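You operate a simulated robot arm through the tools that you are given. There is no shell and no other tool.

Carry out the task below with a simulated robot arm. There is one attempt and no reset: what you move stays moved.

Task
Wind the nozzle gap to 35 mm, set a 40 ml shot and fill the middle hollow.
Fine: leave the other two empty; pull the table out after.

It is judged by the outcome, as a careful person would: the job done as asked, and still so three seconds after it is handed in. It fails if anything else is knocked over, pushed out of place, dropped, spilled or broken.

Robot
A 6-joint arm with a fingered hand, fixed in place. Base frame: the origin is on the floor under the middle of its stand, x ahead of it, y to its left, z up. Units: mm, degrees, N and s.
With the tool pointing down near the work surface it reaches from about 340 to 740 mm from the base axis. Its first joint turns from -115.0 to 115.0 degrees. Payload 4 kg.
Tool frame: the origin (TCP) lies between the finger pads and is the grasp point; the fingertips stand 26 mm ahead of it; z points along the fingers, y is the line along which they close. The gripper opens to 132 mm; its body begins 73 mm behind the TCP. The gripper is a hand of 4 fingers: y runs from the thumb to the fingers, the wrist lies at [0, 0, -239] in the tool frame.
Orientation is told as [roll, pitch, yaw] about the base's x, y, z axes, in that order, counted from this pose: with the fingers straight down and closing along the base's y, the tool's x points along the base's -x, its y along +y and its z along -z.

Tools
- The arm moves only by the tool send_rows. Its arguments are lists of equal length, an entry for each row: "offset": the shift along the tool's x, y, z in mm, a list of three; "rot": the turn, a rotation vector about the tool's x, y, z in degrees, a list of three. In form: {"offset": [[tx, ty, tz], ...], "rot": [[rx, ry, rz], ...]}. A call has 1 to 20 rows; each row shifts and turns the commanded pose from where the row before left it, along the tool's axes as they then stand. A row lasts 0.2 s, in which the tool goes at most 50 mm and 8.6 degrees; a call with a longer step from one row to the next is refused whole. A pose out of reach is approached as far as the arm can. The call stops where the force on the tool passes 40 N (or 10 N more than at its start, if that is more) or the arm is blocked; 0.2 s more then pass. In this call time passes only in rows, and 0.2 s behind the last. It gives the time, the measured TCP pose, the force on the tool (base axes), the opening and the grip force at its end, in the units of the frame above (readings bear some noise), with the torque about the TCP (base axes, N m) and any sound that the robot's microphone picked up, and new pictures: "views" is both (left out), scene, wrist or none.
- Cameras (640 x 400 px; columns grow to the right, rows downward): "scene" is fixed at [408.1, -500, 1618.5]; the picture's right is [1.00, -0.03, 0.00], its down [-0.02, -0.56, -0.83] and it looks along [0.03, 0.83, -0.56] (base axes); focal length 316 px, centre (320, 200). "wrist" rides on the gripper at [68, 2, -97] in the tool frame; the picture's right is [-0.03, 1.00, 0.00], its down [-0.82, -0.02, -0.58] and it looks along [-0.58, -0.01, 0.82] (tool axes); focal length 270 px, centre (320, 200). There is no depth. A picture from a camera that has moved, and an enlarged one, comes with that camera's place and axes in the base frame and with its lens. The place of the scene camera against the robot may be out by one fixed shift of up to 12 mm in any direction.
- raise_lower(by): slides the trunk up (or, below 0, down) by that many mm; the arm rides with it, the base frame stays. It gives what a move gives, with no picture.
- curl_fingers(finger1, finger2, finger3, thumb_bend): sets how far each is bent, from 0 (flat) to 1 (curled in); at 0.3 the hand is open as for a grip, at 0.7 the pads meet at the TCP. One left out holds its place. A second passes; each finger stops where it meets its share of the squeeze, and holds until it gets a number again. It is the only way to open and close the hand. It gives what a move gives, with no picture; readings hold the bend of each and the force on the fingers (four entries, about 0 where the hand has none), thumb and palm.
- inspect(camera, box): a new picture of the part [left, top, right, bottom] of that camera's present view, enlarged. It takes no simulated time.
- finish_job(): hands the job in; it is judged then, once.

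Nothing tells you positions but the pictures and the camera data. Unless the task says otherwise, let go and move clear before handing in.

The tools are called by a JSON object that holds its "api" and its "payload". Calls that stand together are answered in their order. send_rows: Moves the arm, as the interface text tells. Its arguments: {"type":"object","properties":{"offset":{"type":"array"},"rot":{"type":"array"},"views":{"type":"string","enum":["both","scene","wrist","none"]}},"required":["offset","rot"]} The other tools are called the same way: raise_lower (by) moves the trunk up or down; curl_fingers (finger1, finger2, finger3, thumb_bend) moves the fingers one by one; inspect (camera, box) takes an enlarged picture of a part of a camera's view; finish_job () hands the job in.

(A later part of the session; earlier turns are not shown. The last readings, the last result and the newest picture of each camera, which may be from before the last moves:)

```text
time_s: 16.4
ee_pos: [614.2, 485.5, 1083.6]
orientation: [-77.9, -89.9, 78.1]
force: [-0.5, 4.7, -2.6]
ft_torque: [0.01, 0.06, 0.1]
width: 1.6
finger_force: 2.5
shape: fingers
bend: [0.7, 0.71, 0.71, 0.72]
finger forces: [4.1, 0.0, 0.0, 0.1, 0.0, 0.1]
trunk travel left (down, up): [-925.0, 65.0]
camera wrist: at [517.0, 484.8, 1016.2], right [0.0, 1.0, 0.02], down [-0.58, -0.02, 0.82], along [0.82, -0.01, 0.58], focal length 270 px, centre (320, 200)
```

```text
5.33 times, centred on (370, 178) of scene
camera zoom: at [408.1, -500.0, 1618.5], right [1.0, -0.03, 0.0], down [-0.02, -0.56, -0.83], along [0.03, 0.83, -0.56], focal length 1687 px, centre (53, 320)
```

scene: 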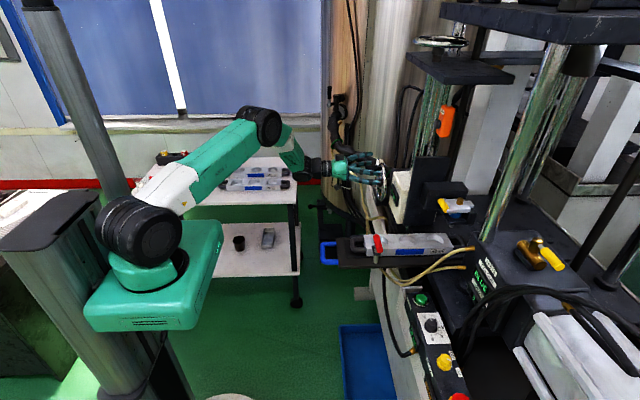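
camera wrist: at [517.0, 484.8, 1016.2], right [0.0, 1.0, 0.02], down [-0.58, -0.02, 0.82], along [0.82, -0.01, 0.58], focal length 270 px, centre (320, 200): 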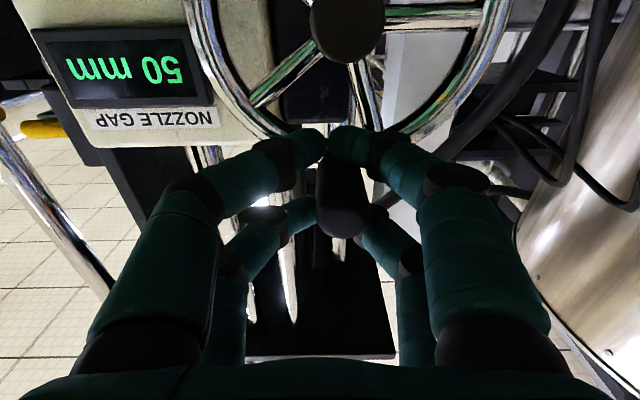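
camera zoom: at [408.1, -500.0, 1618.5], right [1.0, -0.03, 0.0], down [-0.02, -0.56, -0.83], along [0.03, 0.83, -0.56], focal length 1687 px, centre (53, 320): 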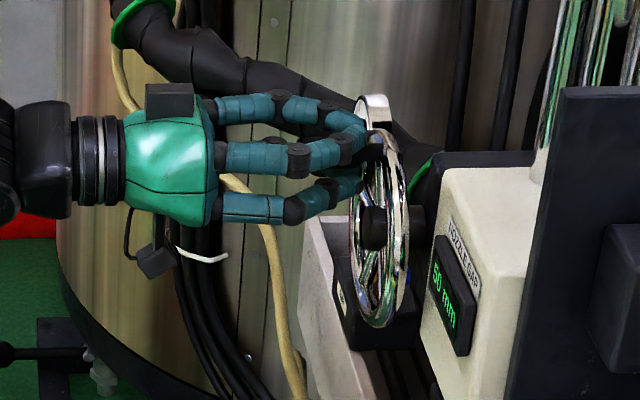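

The handle slid 11 mm within the slot and the reaction is only about 5 N, so the wheel hasn't turned yet. I'll push a little further to see if the finger picks it up.

{"api": "send_rows", "payload": {"offset": [[0.5, -4, 0], [0.8, -4, 0], [1, -4, 0], [1, -4, 0]], "rot": [[0, 0, 0], [0, 0, 0], [0, 0, 0], [0, 0, 0]], "views": "wrist"}}

{"api": "inspect", "payload": {"camera": "wrist", "box": [150, 0, 490, 280]}}

```text
time_s: 17.4
ee_pos: [615.1, 467.9, 1081.3]
orientation: [-115.5, -90.1, 115.6]
force: [0.3, 2.5, -1.3]
ft_torque: [-0.03, 0.03, 0.03]
width: 0.0
finger_force: 0.9
shape: fingers
bend: [0.71, 0.71, 0.71, 0.72]
finger forces: [2.3, 0.1, 0.0, 0.0, 0.0, 0.0]
trunk travel left (down, up): [-925.0, 65.0]
camera wrist: at [518.3, 468.2, 1013.5], right [0.0, 1.0, 0.02], down [-0.58, -0.02, 0.82], along [0.82, -0.01, 0.58], focal length 270 px, centre (320, 200)
```

wrist: 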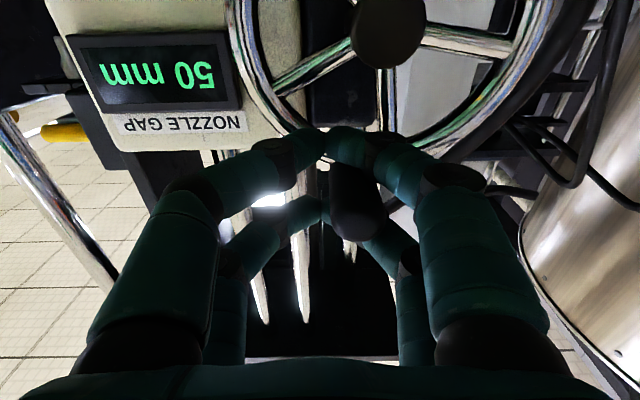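

```text
1.43 times, centred on (320, 140) of wrist
camera zoom: at [518.3, 468.2, 1013.5], right [0.0, 1.0, 0.02], down [-0.58, -0.02, 0.82], along [0.82, -0.01, 0.58], focal length 386 px, centre (320, 286)
```

zoom: 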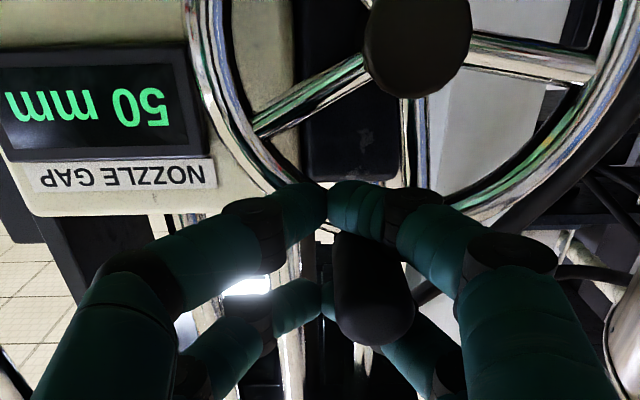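

The wheel has begun to turn (handle about 15° off the top) with only a few newtons. I'll carry it along the circle clockwise to about 87° and read the display.

{"api": "send_rows", "payload": {"offset": [[5.1, -11.1, 0], [7.5, -9.5, 0], [9.7, -7.5, 0], [11.2, -4.8, 0], [12.4, -2.3, 0], [13.1, 0.7, 0]], "rot": [[0, 0, 0], [0, 0, 0], [0, 0, 0], [0, 0, 0], [0, 0, 0], [0, 0, 0]], "views": "wrist"}}

{"api": "inspect", "payload": {"camera": "scene", "box": [320, 140, 420, 215]}}

```text
time_s: 18.8
ee_pos: [614.9, 433.0, 1019.9]
orientation: [-47.7, -89.7, 47.8]
force: [0.1, -3.9, 3.2]
ft_torque: [0.05, -0.03, -0.04]
width: 0.0
finger_force: 3.3
shape: fingers
bend: [0.71, 0.73, 0.7, 0.72]
finger forces: [0.1, 6.2, 0.0, 0.0, 0.0, 0.0]
trunk travel left (down, up): [-925.0, 65.0]
camera wrist: at [517.2, 432.9, 953.3], right [0.0, 1.0, 0.02], down [-0.58, -0.02, 0.82], along [0.82, -0.01, 0.58], focal length 270 px, centre (320, 200)
```

wrist: 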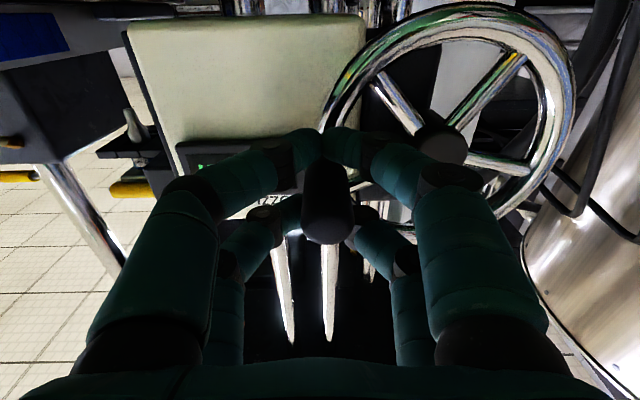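

```text
5.33 times, centred on (370, 178) of scene
camera zoom: at [408.1, -500.0, 1618.5], right [1.0, -0.03, 0.0], down [-0.02, -0.56, -0.83], along [0.03, 0.83, -0.56], focal length 1687 px, centre (53, 320)
```

zoom: 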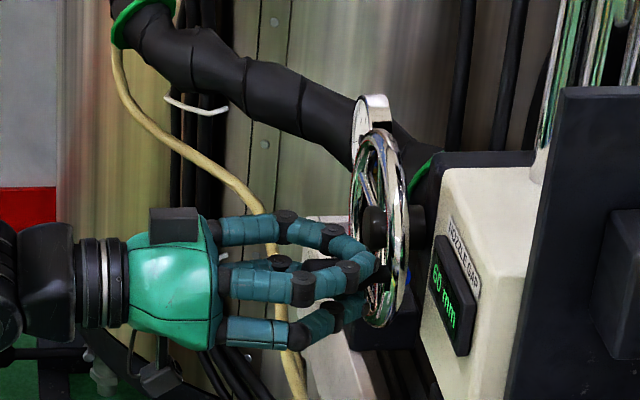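

The wheel follows easily. I'll zoom in on the display.

{"api": "inspect", "payload": {"camera": "scene", "box": [396, 180, 416, 206]}}

{"api": "inspect", "payload": {"camera": "wrist", "box": [170, 120, 340, 240]}}

```text
15.38 times, centred on (406, 193) of scene
camera zoom: at [408.1, -500.0, 1618.5], right [1.0, -0.03, 0.0], down [-0.02, -0.56, -0.83], along [0.03, 0.83, -0.56], focal length 4865 px, centre (-1003, 308)
```

zoom: 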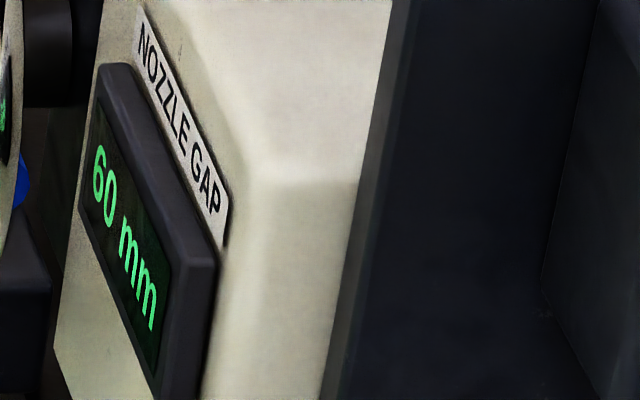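

```text
3.33 times, centred on (255, 180) of wrist
camera zoom: at [517.2, 432.9, 953.3], right [0.0, 1.0, 0.02], down [-0.58, -0.02, 0.82], along [0.82, -0.01, 0.58], focal length 901 px, centre (537, 267)
```

zoom: 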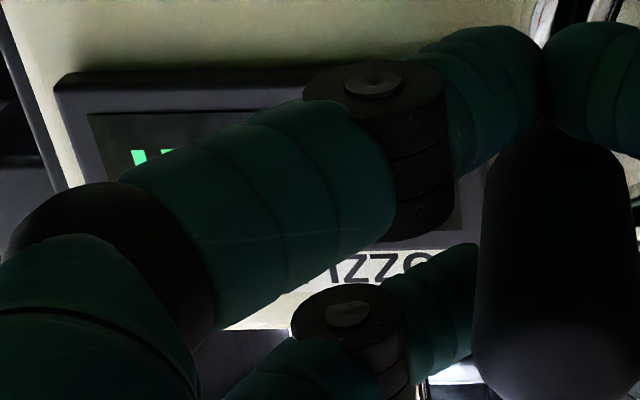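

Clockwise raised the gap from 50 to 60 over about 87°, roughly 9° per mm. I need to go counter-clockwise, about 135° past the top from the start, so I'll bring the handle back up to the top first.

{"api": "send_rows", "payload": {"offset": [[-18, 6.2, 0], [-12.2, 7.3, 0], [-10.8, 9.4, 0], [-9.1, 11.3, 0], [-6.7, 12.5, 0], [-4.4, 13.3, 0], [-1.5, 13.4, 0]], "rot": [[0, 0, 0], [0, 0, 0], [0, 0, 0], [0, 0, 0], [0, 0, 0], [0, 0, 0], [0, 0, 0]], "views": "wrist"}}

{"api": "inspect", "payload": {"camera": "scene", "box": [390, 175, 420, 206]}}

```text
time_s: 20.4
ee_pos: [613.3, 508.0, 1084.2]
orientation: [-46.5, -89.9, 46.6]
force: [0.3, -1.6, -2.8]
ft_torque: [0.01, 0.03, 0.01]
width: 0.0
finger_force: 2.1
shape: fingers
bend: [0.71, 0.72, 0.71, 0.71]
finger forces: [0.1, 0.1, 0.0, 0.1, 3.6, 0.1]
trunk travel left (down, up): [-925.0, 65.0]
camera wrist: at [515.7, 508.1, 1016.3], right [0.0, 1.0, 0.02], down [-0.58, -0.02, 0.82], along [0.82, -0.01, 0.58], focal length 270 px, centre (320, 200)
```

wrist: 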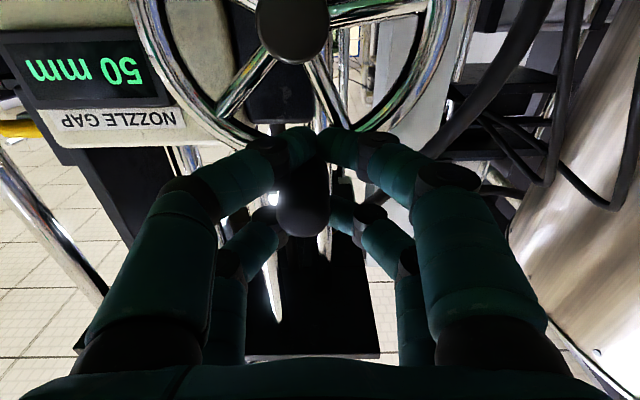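

```text
12.90 times, centred on (405, 190) of scene
camera zoom: at [408.1, -500.0, 1618.5], right [1.0, -0.03, 0.0], down [-0.02, -0.56, -0.83], along [0.03, 0.83, -0.56], focal length 4080 px, centre (-777, 323)
```

zoom: 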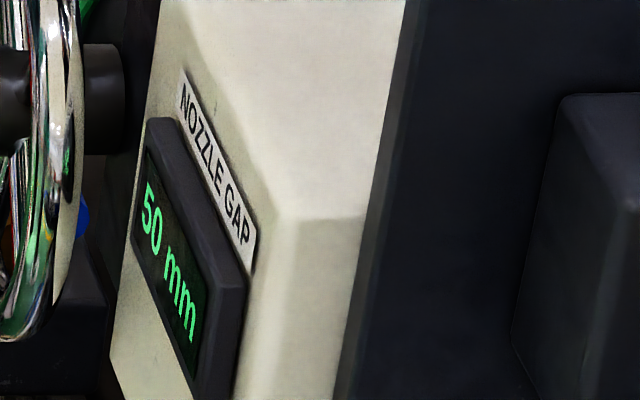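

It's back at 50 mm with the handle at the top. I'll continue counter-clockwise over to the +y side.

{"api": "send_rows", "payload": {"offset": [[1.0, 13, 0], [3.8, 12, 0], [6.4, 10.5, 0], [8.6, 8.5, 0], [10.5, 6.2, 0], [11.9, 3.6, 0]], "rot": [[0, 0, 0], [0, 0, 0], [0, 0, 0], [0, 0, 0], [0, 0, 0], [0, 0, 0]]}}

{"api": "inspect", "payload": {"camera": "scene", "box": [390, 175, 420, 206]}}

{"api": "inspect", "payload": {"camera": "scene", "box": [310, 130, 420, 215]}}

```text
time_s: 21.8
ee_pos: [613.0, 562.3, 1041.8]
orientation: [-53.7, -89.9, 53.9]
force: [0.6, 1.7, 1.7]
ft_torque: [-0.04, -0.03, 0.01]
width: 0.1
finger_force: 0.1
shape: fingers
bend: [0.72, 0.71, 0.72, 0.71]
finger forces: [0.0, 0.1, 0.0, 0.0, 0.0, 0.1]
trunk travel left (down, up): [-925.0, 65.0]
camera wrist: at [516.0, 561.4, 974.2], right [0.0, 1.0, 0.02], down [-0.58, -0.02, 0.82], along [0.82, -0.01, 0.58], focal length 270 px, centre (320, 200)
```

scene: 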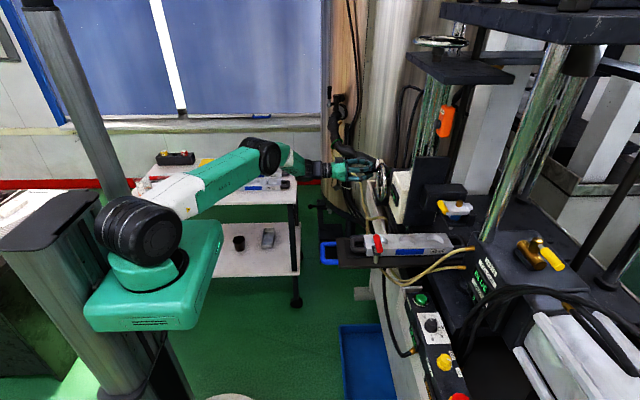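
wrist: 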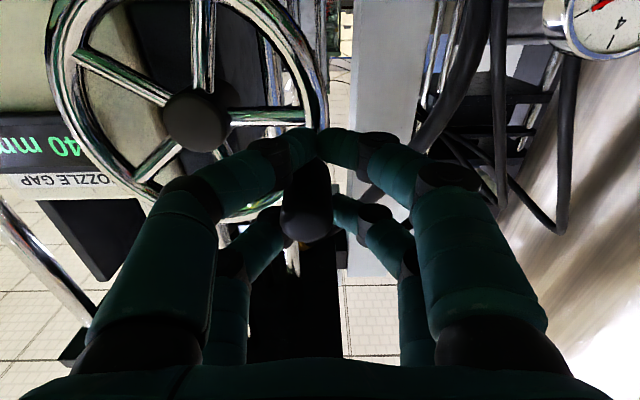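

```text
12.90 times, centred on (405, 190) of scene
camera zoom: at [408.1, -500.0, 1618.5], right [1.0, -0.03, 0.0], down [-0.02, -0.56, -0.83], along [0.03, 0.83, -0.56], focal length 4080 px, centre (-777, 323)
```

zoom: 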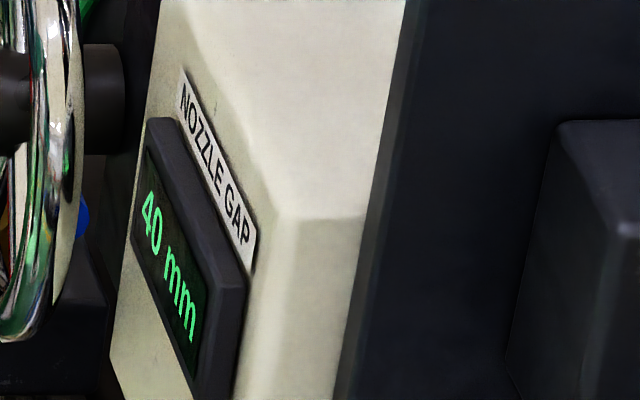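

```text
4.71 times, centred on (365, 172) of scene
camera zoom: at [408.1, -500.0, 1618.5], right [1.0, -0.03, 0.0], down [-0.02, -0.56, -0.83], along [0.03, 0.83, -0.56], focal length 1488 px, centre (108, 329)
```

zoom: 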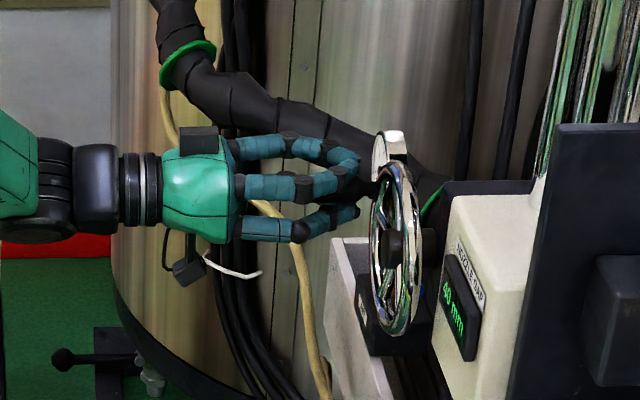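

The handle is at about -69° and the display reads 40 mm, so it seems to step in 5s. I'll continue in small steps and watch where it changes.

{"api": "send_rows", "payload": {"offset": [[12.8, 0.5, 0]], "rot": [[0, 0, 0]], "views": "wrist"}}

{"api": "inspect", "payload": {"camera": "scene", "box": [390, 175, 420, 206]}}

```text
time_s: 22.2
ee_pos: [613.1, 560.8, 1028.1]
orientation: [-54.6, -89.8, 54.7]
force: [-0.5, -0.7, 0.3]
ft_torque: [-0.02, -0.01, 0.03]
width: 0.0
finger_force: 0.1
shape: fingers
bend: [0.72, 0.71, 0.72, 0.71]
finger forces: [0.1, 0.0, 0.1, 0.1, 0.2, 0.0]
trunk travel left (down, up): [-925.0, 65.0]
camera wrist: at [515.5, 561.4, 960.7], right [0.0, 1.0, 0.02], down [-0.58, -0.02, 0.82], along [0.82, -0.01, 0.58], focal length 270 px, centre (320, 200)
```

wrist: 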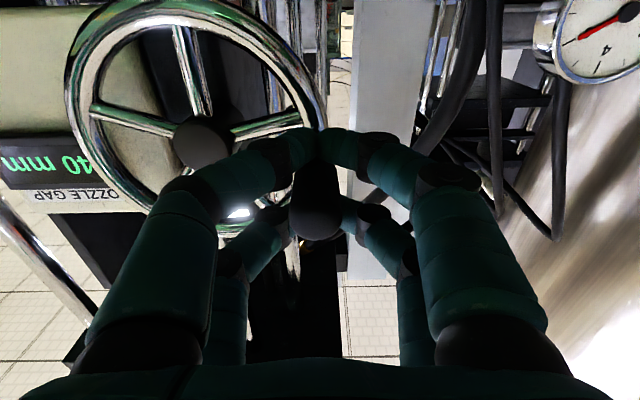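

```text
12.90 times, centred on (405, 190) of scene
camera zoom: at [408.1, -500.0, 1618.5], right [1.0, -0.03, 0.0], down [-0.02, -0.56, -0.83], along [0.03, 0.83, -0.56], focal length 4080 px, centre (-777, 323)
```

zoom: 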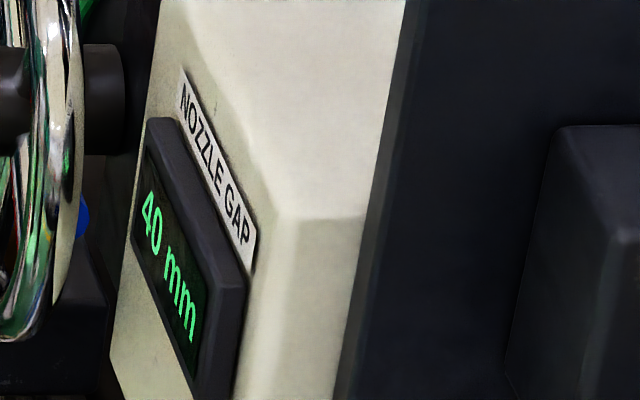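

{"api": "send_rows", "payload": {"offset": [[13.2, -2, 0]], "rot": [[0, 0, 0]], "views": "wrist"}}

{"api": "inspect", "payload": {"camera": "scene", "box": [390, 175, 420, 206]}}

{"api": "inspect", "payload": {"camera": "scene", "box": [310, 130, 420, 215]}}

```text
time_s: 22.6
ee_pos: [612.9, 558.5, 1014.3]
orientation: [-47.9, -89.9, 47.8]
force: [-0.6, 0.1, 0.3]
ft_torque: [-0.02, -0.02, 0.0]
width: 0.0
finger_force: 0.0
shape: fingers
bend: [0.72, 0.71, 0.72, 0.71]
finger forces: [0.1, 0.0, 0.0, 0.0, 0.0, 0.0]
trunk travel left (down, up): [-925.0, 65.0]
camera wrist: at [515.9, 559.3, 946.8], right [0.0, 1.0, 0.02], down [-0.58, -0.02, 0.82], along [0.82, -0.01, 0.58], focal length 270 px, centre (320, 200)
```

wrist: 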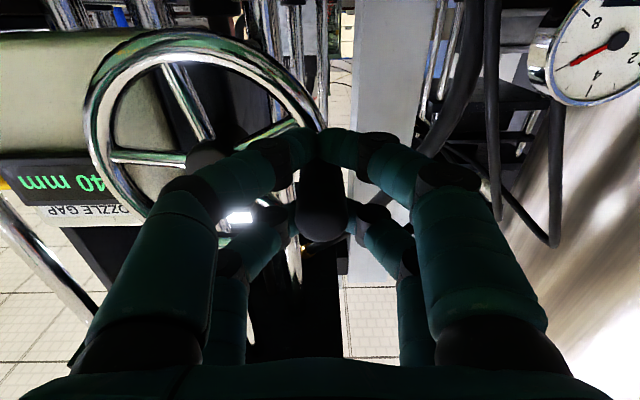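

```text
12.90 times, centred on (405, 190) of scene
camera zoom: at [408.1, -500.0, 1618.5], right [1.0, -0.03, 0.0], down [-0.02, -0.56, -0.83], along [0.03, 0.83, -0.56], focal length 4080 px, centre (-777, 323)
```

zoom: 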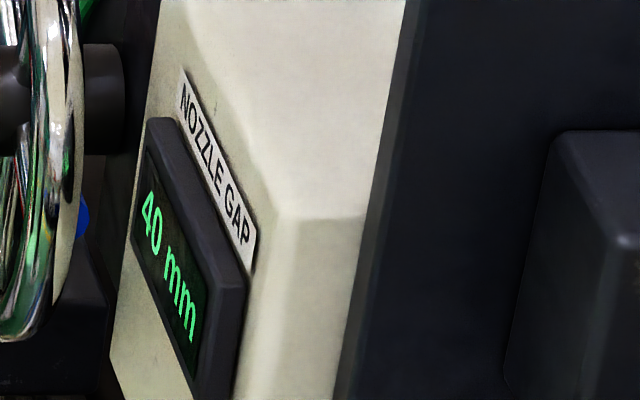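

```text
4.71 times, centred on (365, 172) of scene
camera zoom: at [408.1, -500.0, 1618.5], right [1.0, -0.03, 0.0], down [-0.02, -0.56, -0.83], along [0.03, 0.83, -0.56], focal length 1488 px, centre (108, 329)
```

zoom: 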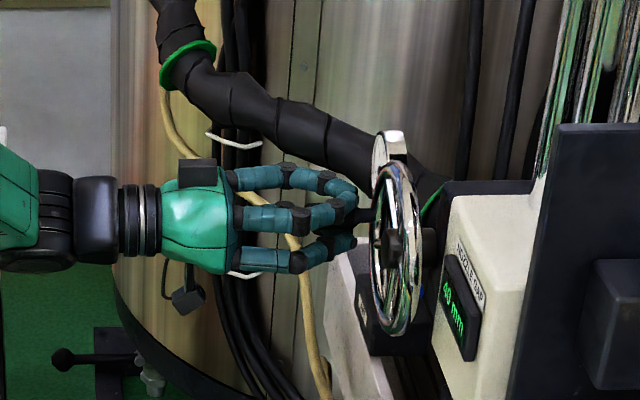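

{"api": "send_rows", "payload": {"offset": [[12.9, -4.7, 0]], "rot": [[0, 0, 0]], "views": "wrist"}}

{"api": "inspect", "payload": {"camera": "scene", "box": [390, 175, 420, 206]}}

```text
time_s: 23.0
ee_pos: [613.2, 554.6, 1002.1]
orientation: [-70.8, -89.9, 70.9]
force: [-0.5, 0.5, 0.9]
ft_torque: [-0.01, -0.01, 0.03]
width: 0.0
finger_force: 0.9
shape: fingers
bend: [0.72, 0.71, 0.72, 0.71]
finger forces: [0.0, 1.5, 0.1, 0.0, 0.0, 0.0]
trunk travel left (down, up): [-925.0, 65.0]
camera wrist: at [515.7, 554.7, 934.7], right [0.0, 1.0, 0.02], down [-0.58, -0.02, 0.82], along [0.82, -0.01, 0.58], focal length 270 px, centre (320, 200)
```

wrist: 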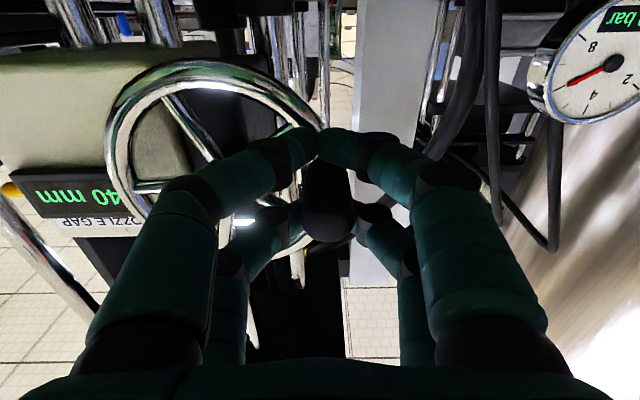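

```text
12.90 times, centred on (405, 190) of scene
camera zoom: at [408.1, -500.0, 1618.5], right [1.0, -0.03, 0.0], down [-0.02, -0.56, -0.83], along [0.03, 0.83, -0.56], focal length 4080 px, centre (-777, 323)
```

zoom: 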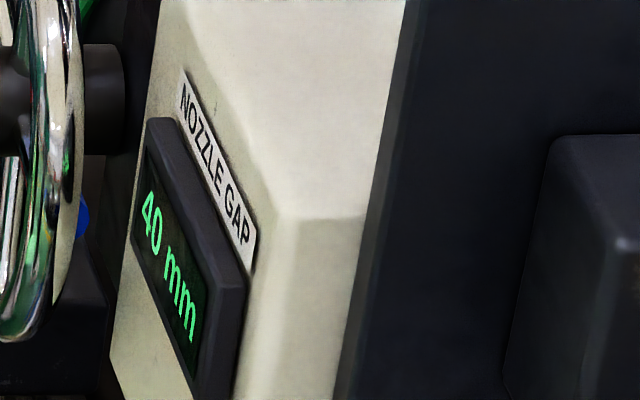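

Still 40 at about -105°. I'll step to about -117° and then -129°, checking that the carriage keeps moving.

{"api": "send_rows", "payload": {"offset": [[12.2, -7.3, 0]], "rot": [[0, 0, 0]], "views": "wrist"}}

{"api": "inspect", "payload": {"camera": "scene", "box": [390, 175, 420, 206]}}

```text
time_s: 23.4
ee_pos: [612.7, 544.9, 990.8]
orientation: [-75.5, -89.9, 75.7]
force: [-0.4, -0.3, 0.5]
ft_torque: [0.03, -0.03, -0.02]
width: 0.3
finger_force: 0.0
shape: fingers
bend: [0.72, 0.71, 0.72, 0.71]
finger forces: [0.0, 0.0, 0.0, 0.0, 0.0, 0.1]
trunk travel left (down, up): [-925.0, 65.0]
camera wrist: at [516.1, 546.4, 922.3], right [0.0, 1.0, 0.02], down [-0.58, -0.02, 0.82], along [0.82, -0.01, 0.58], focal length 270 px, centre (320, 200)
```

wrist: 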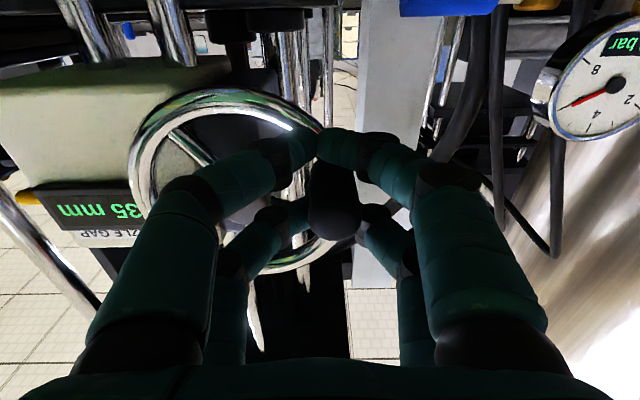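

```text
12.90 times, centred on (405, 190) of scene
camera zoom: at [408.1, -500.0, 1618.5], right [1.0, -0.03, 0.0], down [-0.02, -0.56, -0.83], along [0.03, 0.83, -0.56], focal length 4080 px, centre (-777, 323)
```

zoom: 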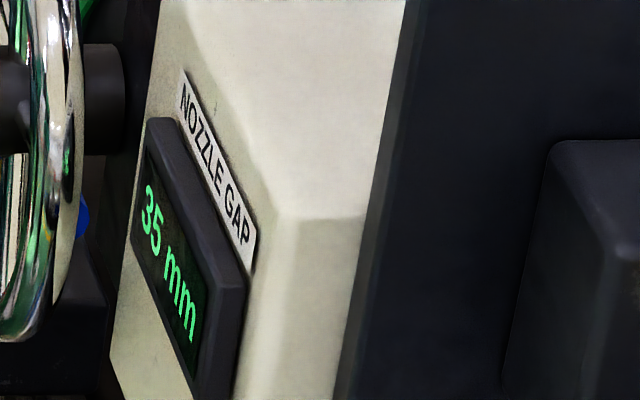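

The display flipped to 35 between -105° and -117°, so it rounds to 5s at about 9° per mm, and a true 35 is near -135°. I'll carry on to there.

{"api": "send_rows", "payload": {"offset": [[10.8, -9.4, 0], [5.0, -5.0, 0]], "rot": [[0, 0, 0], [0, 0, 0]]}}

{"api": "inspect", "payload": {"camera": "scene", "box": [390, 175, 420, 206]}}

{"api": "inspect", "payload": {"camera": "wrist", "box": [80, 60, 440, 300]}}

{"api": "inspect", "payload": {"camera": "scene", "box": [310, 130, 420, 215]}}

```text
time_s: 24.0
ee_pos: [614.1, 531.7, 973.8]
orientation: [-65.0, -89.9, 65.1]
force: [0.4, 2.0, 0.6]
ft_torque: [-0.01, -0.04, 0.0]
width: 0.1
finger_force: 0.0
shape: fingers
bend: [0.72, 0.71, 0.72, 0.71]
finger forces: [0.0, 0.0, 0.0, 0.0, 0.0, 0.0]
trunk travel left (down, up): [-925.0, 65.0]
camera wrist: at [516.4, 532.4, 907.2], right [0.0, 1.0, 0.02], down [-0.58, -0.02, 0.82], along [0.82, -0.01, 0.58], focal length 270 px, centre (320, 200)
```

scene: 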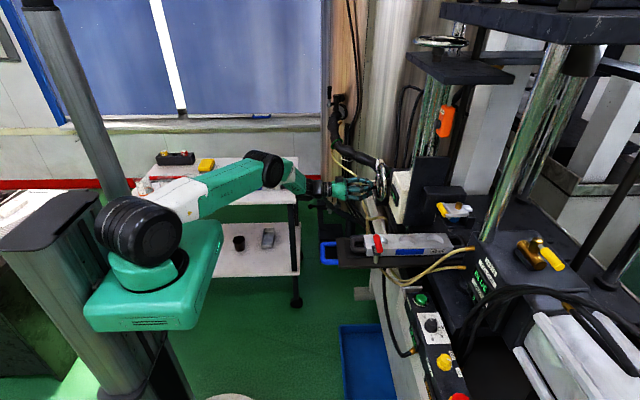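
wrist: 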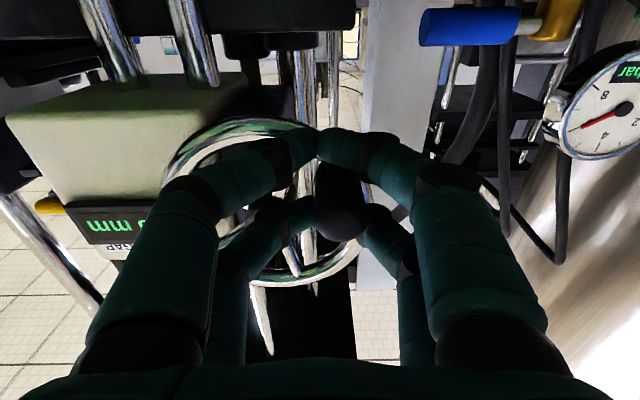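

```text
12.90 times, centred on (405, 190) of scene
camera zoom: at [408.1, -500.0, 1618.5], right [1.0, -0.03, 0.0], down [-0.02, -0.56, -0.83], along [0.03, 0.83, -0.56], focal length 4080 px, centre (-777, 323)
```

zoom: 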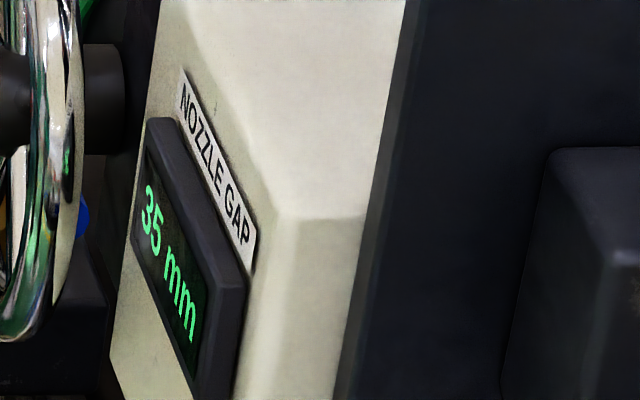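

```text
1.67 times, centred on (260, 180) of wrist
camera zoom: at [516.4, 532.4, 907.2], right [0.0, 1.0, 0.02], down [-0.58, -0.02, 0.82], along [0.82, -0.01, 0.58], focal length 450 px, centre (420, 233)
```

zoom: 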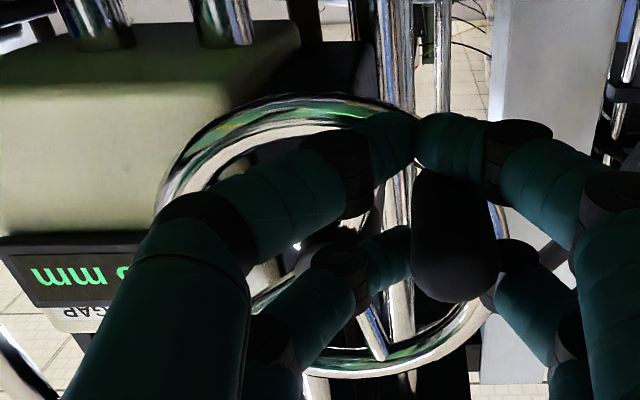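

```text
4.71 times, centred on (365, 172) of scene
camera zoom: at [408.1, -500.0, 1618.5], right [1.0, -0.03, 0.0], down [-0.02, -0.56, -0.83], along [0.03, 0.83, -0.56], focal length 1488 px, centre (108, 329)
```

zoom: 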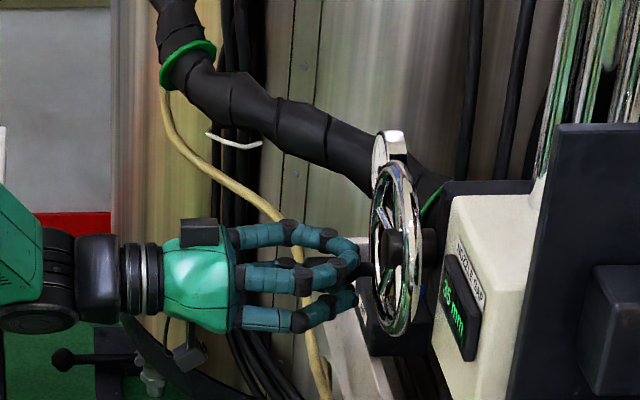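

The handle is at about -136°, the display reads 35 mm, and the carriage has dropped by about 15 mm. I'll open the hand and back straight out.

{"api": "curl_fingers", "payload": {"finger1": 0.4, "finger2": 0.4, "finger3": 0.4, "thumb_bend": 0.4}}

{"api": "send_rows", "payload": {"offset": [[0, 0, -10], [0, 0, -20], [0, 0, -30], [0, 0, -40]], "rot": [[0, 0, 0], [0, 0, 0], [0, 0, 0], [0, 0, 0]], "views": "wrist"}}

{"api": "inspect", "payload": {"camera": "scene", "box": [330, 140, 420, 215]}}

```text
time_s: 25.0
ee_pos: [613.6, 532.7, 973.6]
orientation: [-75.0, -89.9, 75.1]
force: [0.0, 1.3, -0.5]
ft_torque: [0.01, -0.01, 0.0]
width: 99.4
finger_force: 0.0
shape: fingers
bend: [0.4, 0.4, 0.4, 0.4]
finger forces: [0.1, 0.1, 0.0, 0.1, 0.0, 0.0]
trunk travel left (down, up): [-925.0, 65.0]
```

```text
time_s: 26.0
ee_pos: [513.8, 530.1, 976.5]
orientation: [-98.6, -89.9, 98.8]
force: [0.4, 0.6, 0.0]
ft_torque: [-0.02, -0.02, -0.01]
width: 99.2
finger_force: 0.0
shape: fingers
bend: [0.4, 0.4, 0.4, 0.4]
finger forces: [0.0, 0.0, 0.0, 0.0, 0.0, 0.0]
trunk travel left (down, up): [-925.0, 65.0]
camera wrist: at [416.2, 531.1, 909.0], right [0.0, 1.0, 0.02], down [-0.58, -0.02, 0.82], along [0.82, -0.01, 0.58], focal length 270 px, centre (320, 200)
```

wrist: 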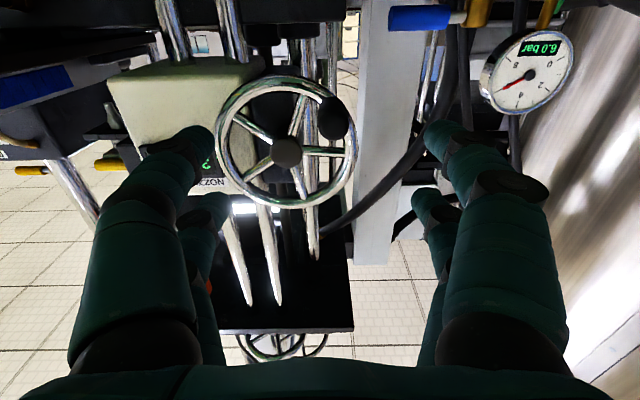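

```text
5.33 times, centred on (375, 178) of scene
camera zoom: at [408.1, -500.0, 1618.5], right [1.0, -0.03, 0.0], down [-0.02, -0.56, -0.83], along [0.03, 0.83, -0.56], focal length 1687 px, centre (27, 320)
```

zoom: 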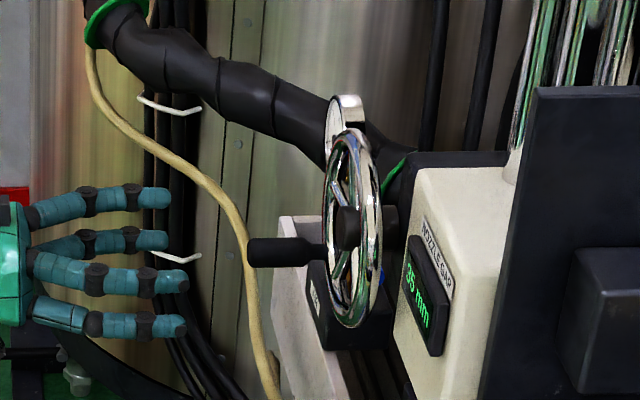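

The gap reads a steady 35 mm with the hand clear. Next is the dose dial: I'll rise, turn the hand back to pointing down and move over to the panel.

{"api": "send_rows", "payload": {"offset": [[-45, 0, 0], [-45, 0, 0], [-45, 0, 0], [-45, 0, 0], [-40, 0, 0], [0, -45, 0], [0, -45, 0], [0, -45, 0], [0, -45, 0], [0, -45, 0], [0, -45, 0], [0, -45, 0], [0, -45, 0], [0, -45, 0], [0, -45, 0], [0, -45, 0], [0, -45, 0]], "rot": [[0, 0, 0], [0, 0, 0], [0, 0, 0], [0, 0, 0], [0, 0, 0], [0, 7.5, 0], [0, 7.5, 0], [0, 7.5, 0], [0, 7.5, 0], [0, 7.5, 0], [0, 7.5, 0], [0, 7.5, 0], [0, 7.5, 0], [0, 7.5, 0], [0, 7.5, 0], [0, 7.5, 0], [0, 7.5, 0]]}}

{"api": "inspect", "payload": {"camera": "wrist", "box": [200, 120, 440, 320]}}

```text
time_s: 29.6
ee_pos: [516.2, -7.7, 1196.7]
orientation: [0.0, 0.1, 0.1]
force: [-0.3, 1.1, -0.3]
ft_torque: [0.0, 0.0, 0.01]
width: 99.3
finger_force: 0.0
shape: fingers
bend: [0.4, 0.4, 0.4, 0.4]
finger forces: [0.0, 0.1, 0.0, 0.0, 0.0, 0.0]
trunk travel left (down, up): [-925.0, 65.0]
camera wrist: at [446.9, -7.4, 1294.5], right [0.02, 1.0, 0.0], down [0.82, -0.02, 0.58], along [0.57, -0.01, -0.82], focal length 270 px, centre (320, 200)
```

scene: 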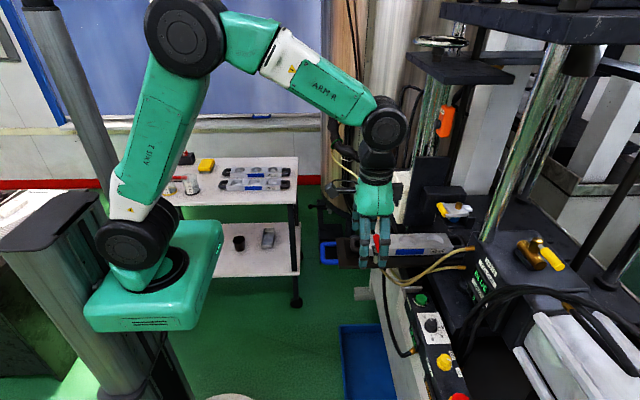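
wrist: 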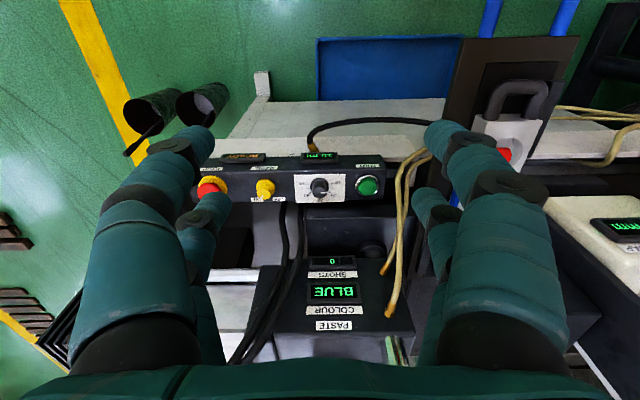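

```text
2.00 times, centred on (320, 220) of wrist
camera zoom: at [446.9, -7.4, 1294.5], right [0.02, 1.0, 0.0], down [0.82, -0.02, 0.58], along [0.57, -0.01, -0.82], focal length 541 px, centre (320, 160)
```

zoom: 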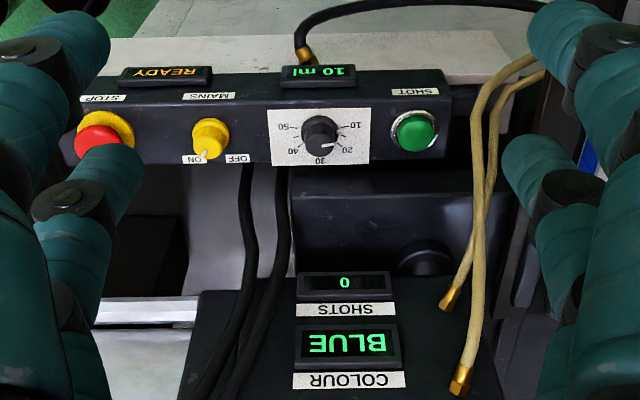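

The dial is at about (702, -10), still at 10 ml. The knob is small, so I want to pinch it with one opposing pair of digits. First I need to know which digits oppose each other, so I'll bend one and look.

{"api": "curl_fingers", "payload": {"finger1": 0.6}}

{"api": "inspect", "payload": {"camera": "wrist", "box": [0, 0, 640, 400]}}

{"api": "curl_fingers", "payload": {"thumb_bend": 0.6}}

{"api": "inspect", "payload": {"camera": "wrist", "box": [0, 0, 640, 400]}}

```text
time_s: 30.6
ee_pos: [515.4, -6.3, 1198.0]
orientation: [-0.1, 0.0, 0.0]
force: [-0.6, -0.5, -0.1]
ft_torque: [0.02, 0.0, -0.02]
width: 66.6
finger_force: 0.0
shape: fingers
bend: [0.6, 0.4, 0.4, 0.4]
finger forces: [0.0, 0.0, 0.1, 0.1, 0.0, 0.1]
trunk travel left (down, up): [-925.0, 65.0]
```

```text
1.00 times, centred on (320, 200) of wrist (not enlarged: the box is as wide or as high as the picture)
camera zoom: at [446.0, -6.0, 1294.7], right [0.02, 1.0, 0.0], down [0.82, -0.02, 0.58], along [0.58, -0.01, -0.82], focal length 270 px, centre (320, 200)
```

zoom: 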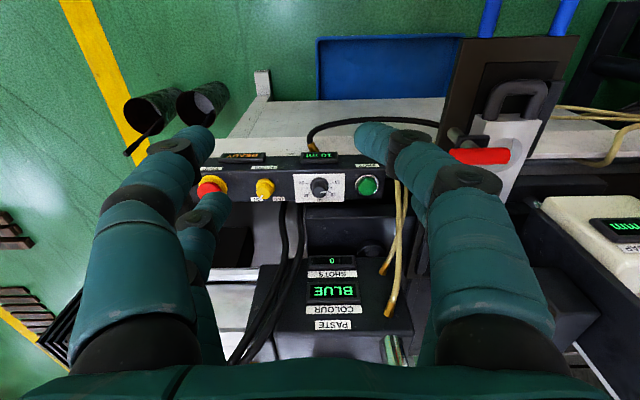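

```text
time_s: 31.6
ee_pos: [516.0, -5.9, 1196.8]
orientation: [-0.1, 0.1, 0.2]
force: [1.4, -0.7, 0.4]
ft_torque: [0.0, -0.01, 0.0]
width: 33.1
finger_force: 0.2
shape: fingers
bend: [0.6, 0.4, 0.4, 0.6]
finger forces: [0.0, 0.1, 0.0, 0.0, 0.0, 0.0]
trunk travel left (down, up): [-925.0, 65.0]
```

```text
1.00 times, centred on (320, 200) of wrist (not enlarged: the box is as wide or as high as the picture)
camera zoom: at [446.1, -6.1, 1294.7], right [0.02, 1.0, 0.0], down [0.82, -0.02, 0.58], along [0.58, -0.01, -0.82], focal length 270 px, centre (320, 200)
```

zoom: 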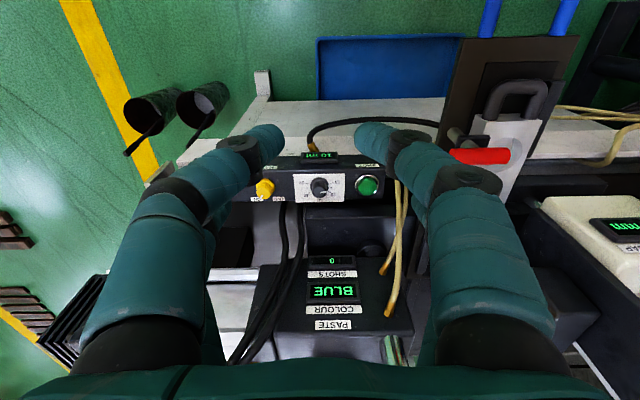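

Finger1 and the thumb form the camera-side pair (tool x ≈ +22), and finger2 and finger3 the far pair. I'll move closer above the dial for an accurate look at its position and height.

{"api": "send_rows", "payload": {"offset": [[-31, 0, 39], [-31, -1, 39], [-31, -1, 39], [-31, -1, 39]], "rot": [[0, 0, 0], [0, 0, 0], [0, 0, 0], [0, 0, 0]]}}

{"api": "inspect", "payload": {"camera": "wrist", "box": [200, 90, 440, 260]}}

```text
time_s: 32.6
ee_pos: [639.9, -12.2, 1038.6]
orientation: [-0.1, 0.1, 0.1]
force: [0.6, 0.3, 0.1]
ft_torque: [0.04, 0.0, 0.0]
width: 33.2
finger_force: 0.0
shape: fingers
bend: [0.6, 0.4, 0.4, 0.6]
finger forces: [0.0, 0.0, 0.0, 0.0, 0.1, 0.0]
trunk travel left (down, up): [-925.0, 65.0]
camera wrist: at [571.6, -12.2, 1136.8], right [0.02, 1.0, 0.0], down [0.82, -0.02, 0.58], along [0.58, -0.01, -0.82], focal length 270 px, centre (320, 200)
```

scene: 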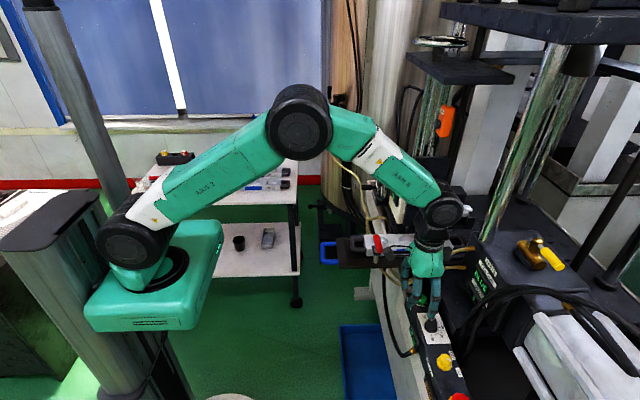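
wrist: 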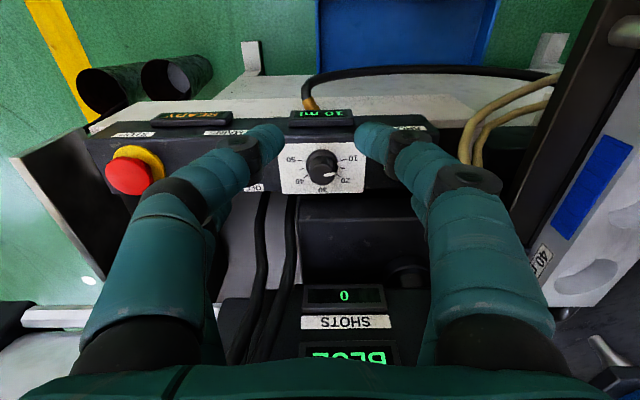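

```text
2.35 times, centred on (320, 175) of wrist
camera zoom: at [571.6, -12.2, 1136.8], right [0.02, 1.0, 0.0], down [0.82, -0.02, 0.58], along [0.58, -0.01, -0.82], focal length 636 px, centre (320, 259)
```

zoom: 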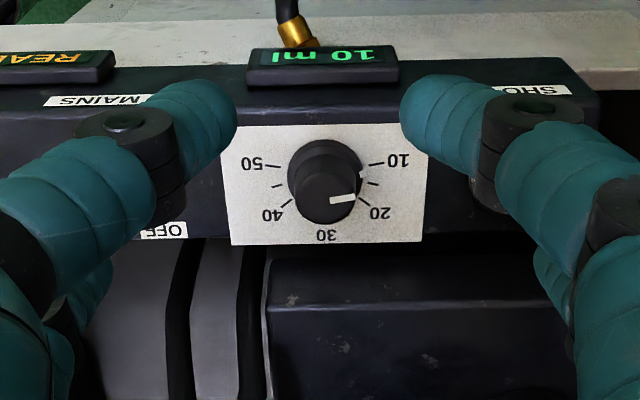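

The knob is at about (697, -12), its top at z≈913 and the panel face at z≈885. I'll close the far pair, partly open finger1 and the thumb, and yaw the hand to +78° so there's room to twist about 150° clockwise.

{"api": "curl_fingers", "payload": {"finger1": 0.52, "finger2": 0.72, "finger3": 0.72, "thumb_bend": 0.52}}

{"api": "send_rows", "payload": {"offset": [[0, 0, 0], [0, 0, 0], [0, 0, 0], [0, 0, 0], [0, 0, 0], [0, 0, 0], [0, 0, 0], [0, 0, 0], [0, 0, 0], [0, 0, 0], [-17, -28, 20], [-17, -28, 20]], "rot": [[0, 0, -7.8], [0, 0, -7.8], [0, 0, -7.8], [0, 0, -7.8], [0, 0, -7.8], [0, 0, -7.8], [0, 0, -7.8], [0, 0, -7.8], [0, 0, -7.8], [0, 0, -7.8], [0, 0, 0], [0, 0, 0]]}}

{"api": "inspect", "payload": {"camera": "wrist", "box": [160, 40, 480, 280]}}

{"api": "inspect", "payload": {"camera": "scene", "box": [380, 220, 500, 360]}}

```text
time_s: 33.6
ee_pos: [639.3, -13.9, 1040.1]
orientation: [-0.1, 0.0, 0.1]
force: [-0.2, 0.3, -0.5]
ft_torque: [0.01, 0.01, 0.0]
width: 58.4
finger_force: 0.1
shape: fingers
bend: [0.52, 0.71, 0.71, 0.52]
finger forces: [0.1, 0.0, 0.0, 0.0, 0.1, 0.0]
trunk travel left (down, up): [-925.0, 65.0]
```

```text
time_s: 36.2
ee_pos: [702.0, 11.6, 1000.1]
orientation: [0.0, 0.1, 78.1]
force: [-0.6, 0.1, -0.4]
ft_torque: [0.03, -0.01, -0.03]
width: 58.5
finger_force: 0.1
shape: fingers
bend: [0.52, 0.71, 0.71, 0.52]
finger forces: [0.1, 0.1, 0.0, 0.0, 0.0, 0.1]
trunk travel left (down, up): [-925.0, 65.0]
camera wrist: at [685.7, -56.7, 1097.0], right [-0.97, 0.23, 0.0], down [0.19, 0.79, 0.58], along [0.13, 0.56, -0.82], focal length 270 px, centre (320, 200)
```

scene: 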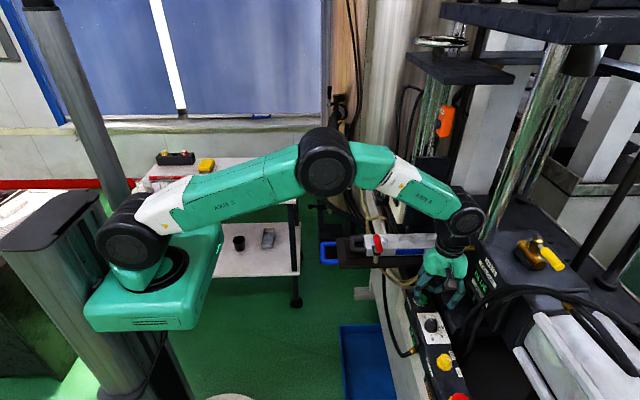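
wrist: 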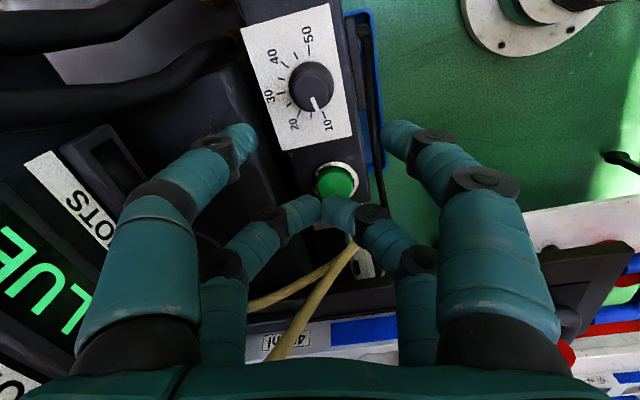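

```text
1.67 times, centred on (320, 160) of wrist
camera zoom: at [685.7, -56.7, 1097.0], right [-0.97, 0.23, 0.0], down [0.19, 0.79, 0.58], along [0.13, 0.56, -0.82], focal length 450 px, centre (320, 267)
```

zoom: 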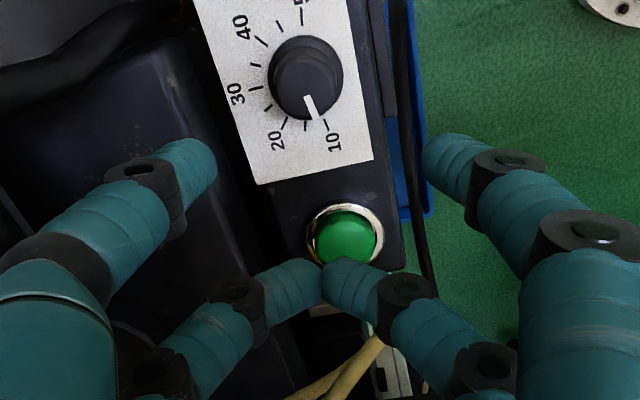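

```text
2.86 times, centred on (440, 290) of scene
camera zoom: at [408.1, -500.0, 1618.5], right [1.0, -0.03, 0.0], down [-0.02, -0.56, -0.83], along [0.03, 0.83, -0.56], focal length 904 px, centre (-23, -57)
```

zoom: 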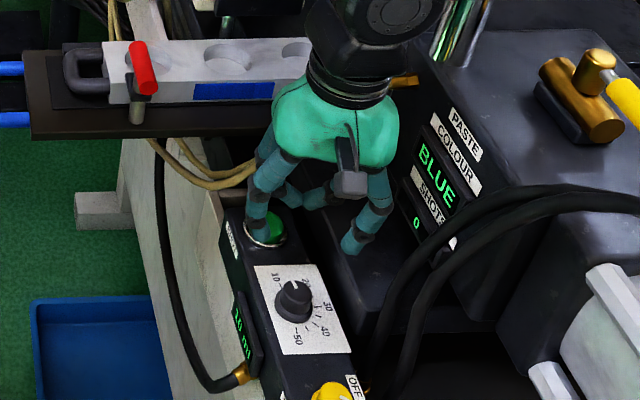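

The pinch point is about 7 mm off the knob centre in x. I'll correct that and descend most of the way.

{"api": "send_rows", "payload": {"offset": [[1.7, -7.3, 10], [0, 0, 20], [0, 0, 20], [0, 0, 15]], "rot": [[0, 0, 0], [0, 0, 0], [0, 0, 0], [0, 0, 0]]}}

{"api": "inspect", "payload": {"camera": "wrist", "box": [160, 0, 480, 240]}}

{"api": "inspect", "payload": {"camera": "scene", "box": [390, 260, 480, 360]}}

```text
time_s: 37.2
ee_pos: [706.9, 7.3, 936.0]
orientation: [-0.1, 0.1, 78.1]
force: [-1.1, 0.7, -0.3]
ft_torque: [0.03, -0.02, 0.0]
width: 58.3
finger_force: 0.1
shape: fingers
bend: [0.52, 0.71, 0.71, 0.52]
finger forces: [0.0, 0.0, 0.0, 0.1, 0.5, 0.0]
trunk travel left (down, up): [-925.0, 65.0]
camera wrist: at [691.1, -60.2, 1032.2], right [-0.97, 0.23, 0.0], down [0.19, 0.79, 0.58], along [0.13, 0.56, -0.82], focal length 270 px, centre (320, 200)
```

scene: 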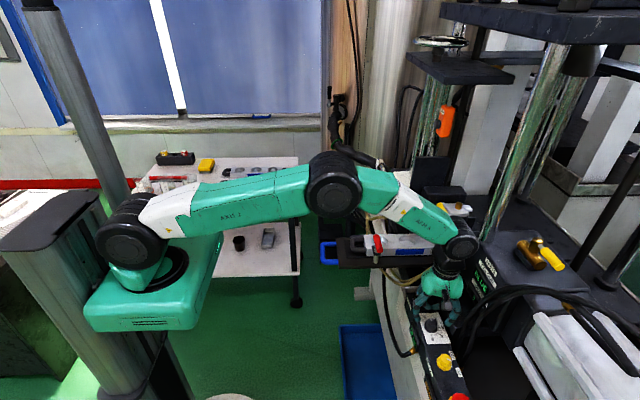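
wrist: 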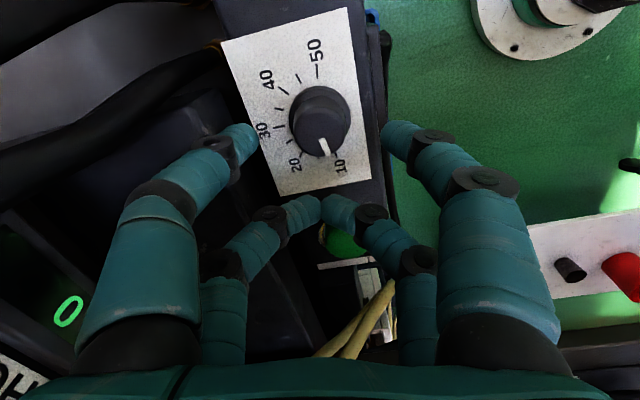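

```text
1.67 times, centred on (320, 120) of wrist
camera zoom: at [691.1, -60.2, 1032.2], right [-0.97, 0.23, 0.0], down [0.19, 0.79, 0.58], along [0.13, 0.56, -0.82], focal length 450 px, centre (320, 333)
```

zoom: 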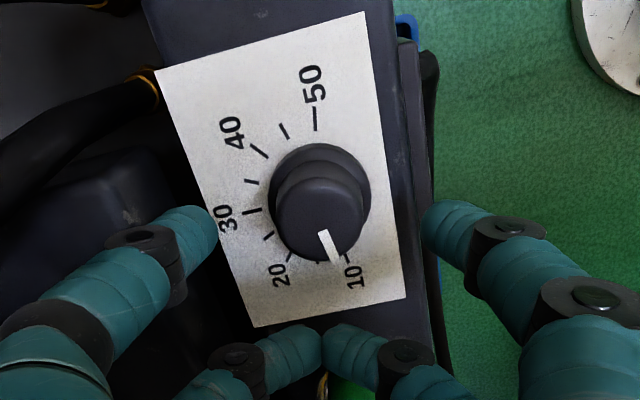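

```text
4.00 times, centred on (435, 310) of scene
camera zoom: at [408.1, -500.0, 1618.5], right [1.0, -0.03, 0.0], down [-0.02, -0.56, -0.83], along [0.03, 0.83, -0.56], focal length 1265 px, centre (-140, -240)
```

zoom: 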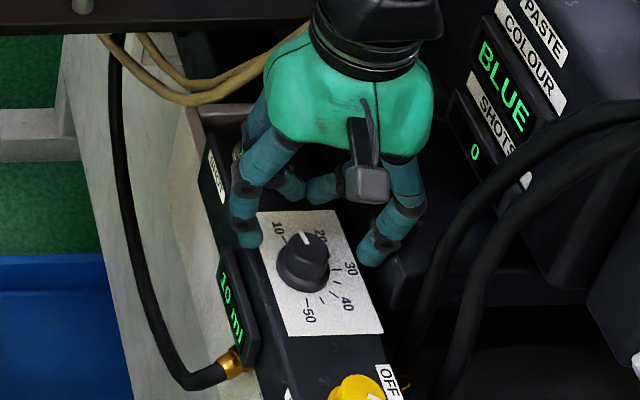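

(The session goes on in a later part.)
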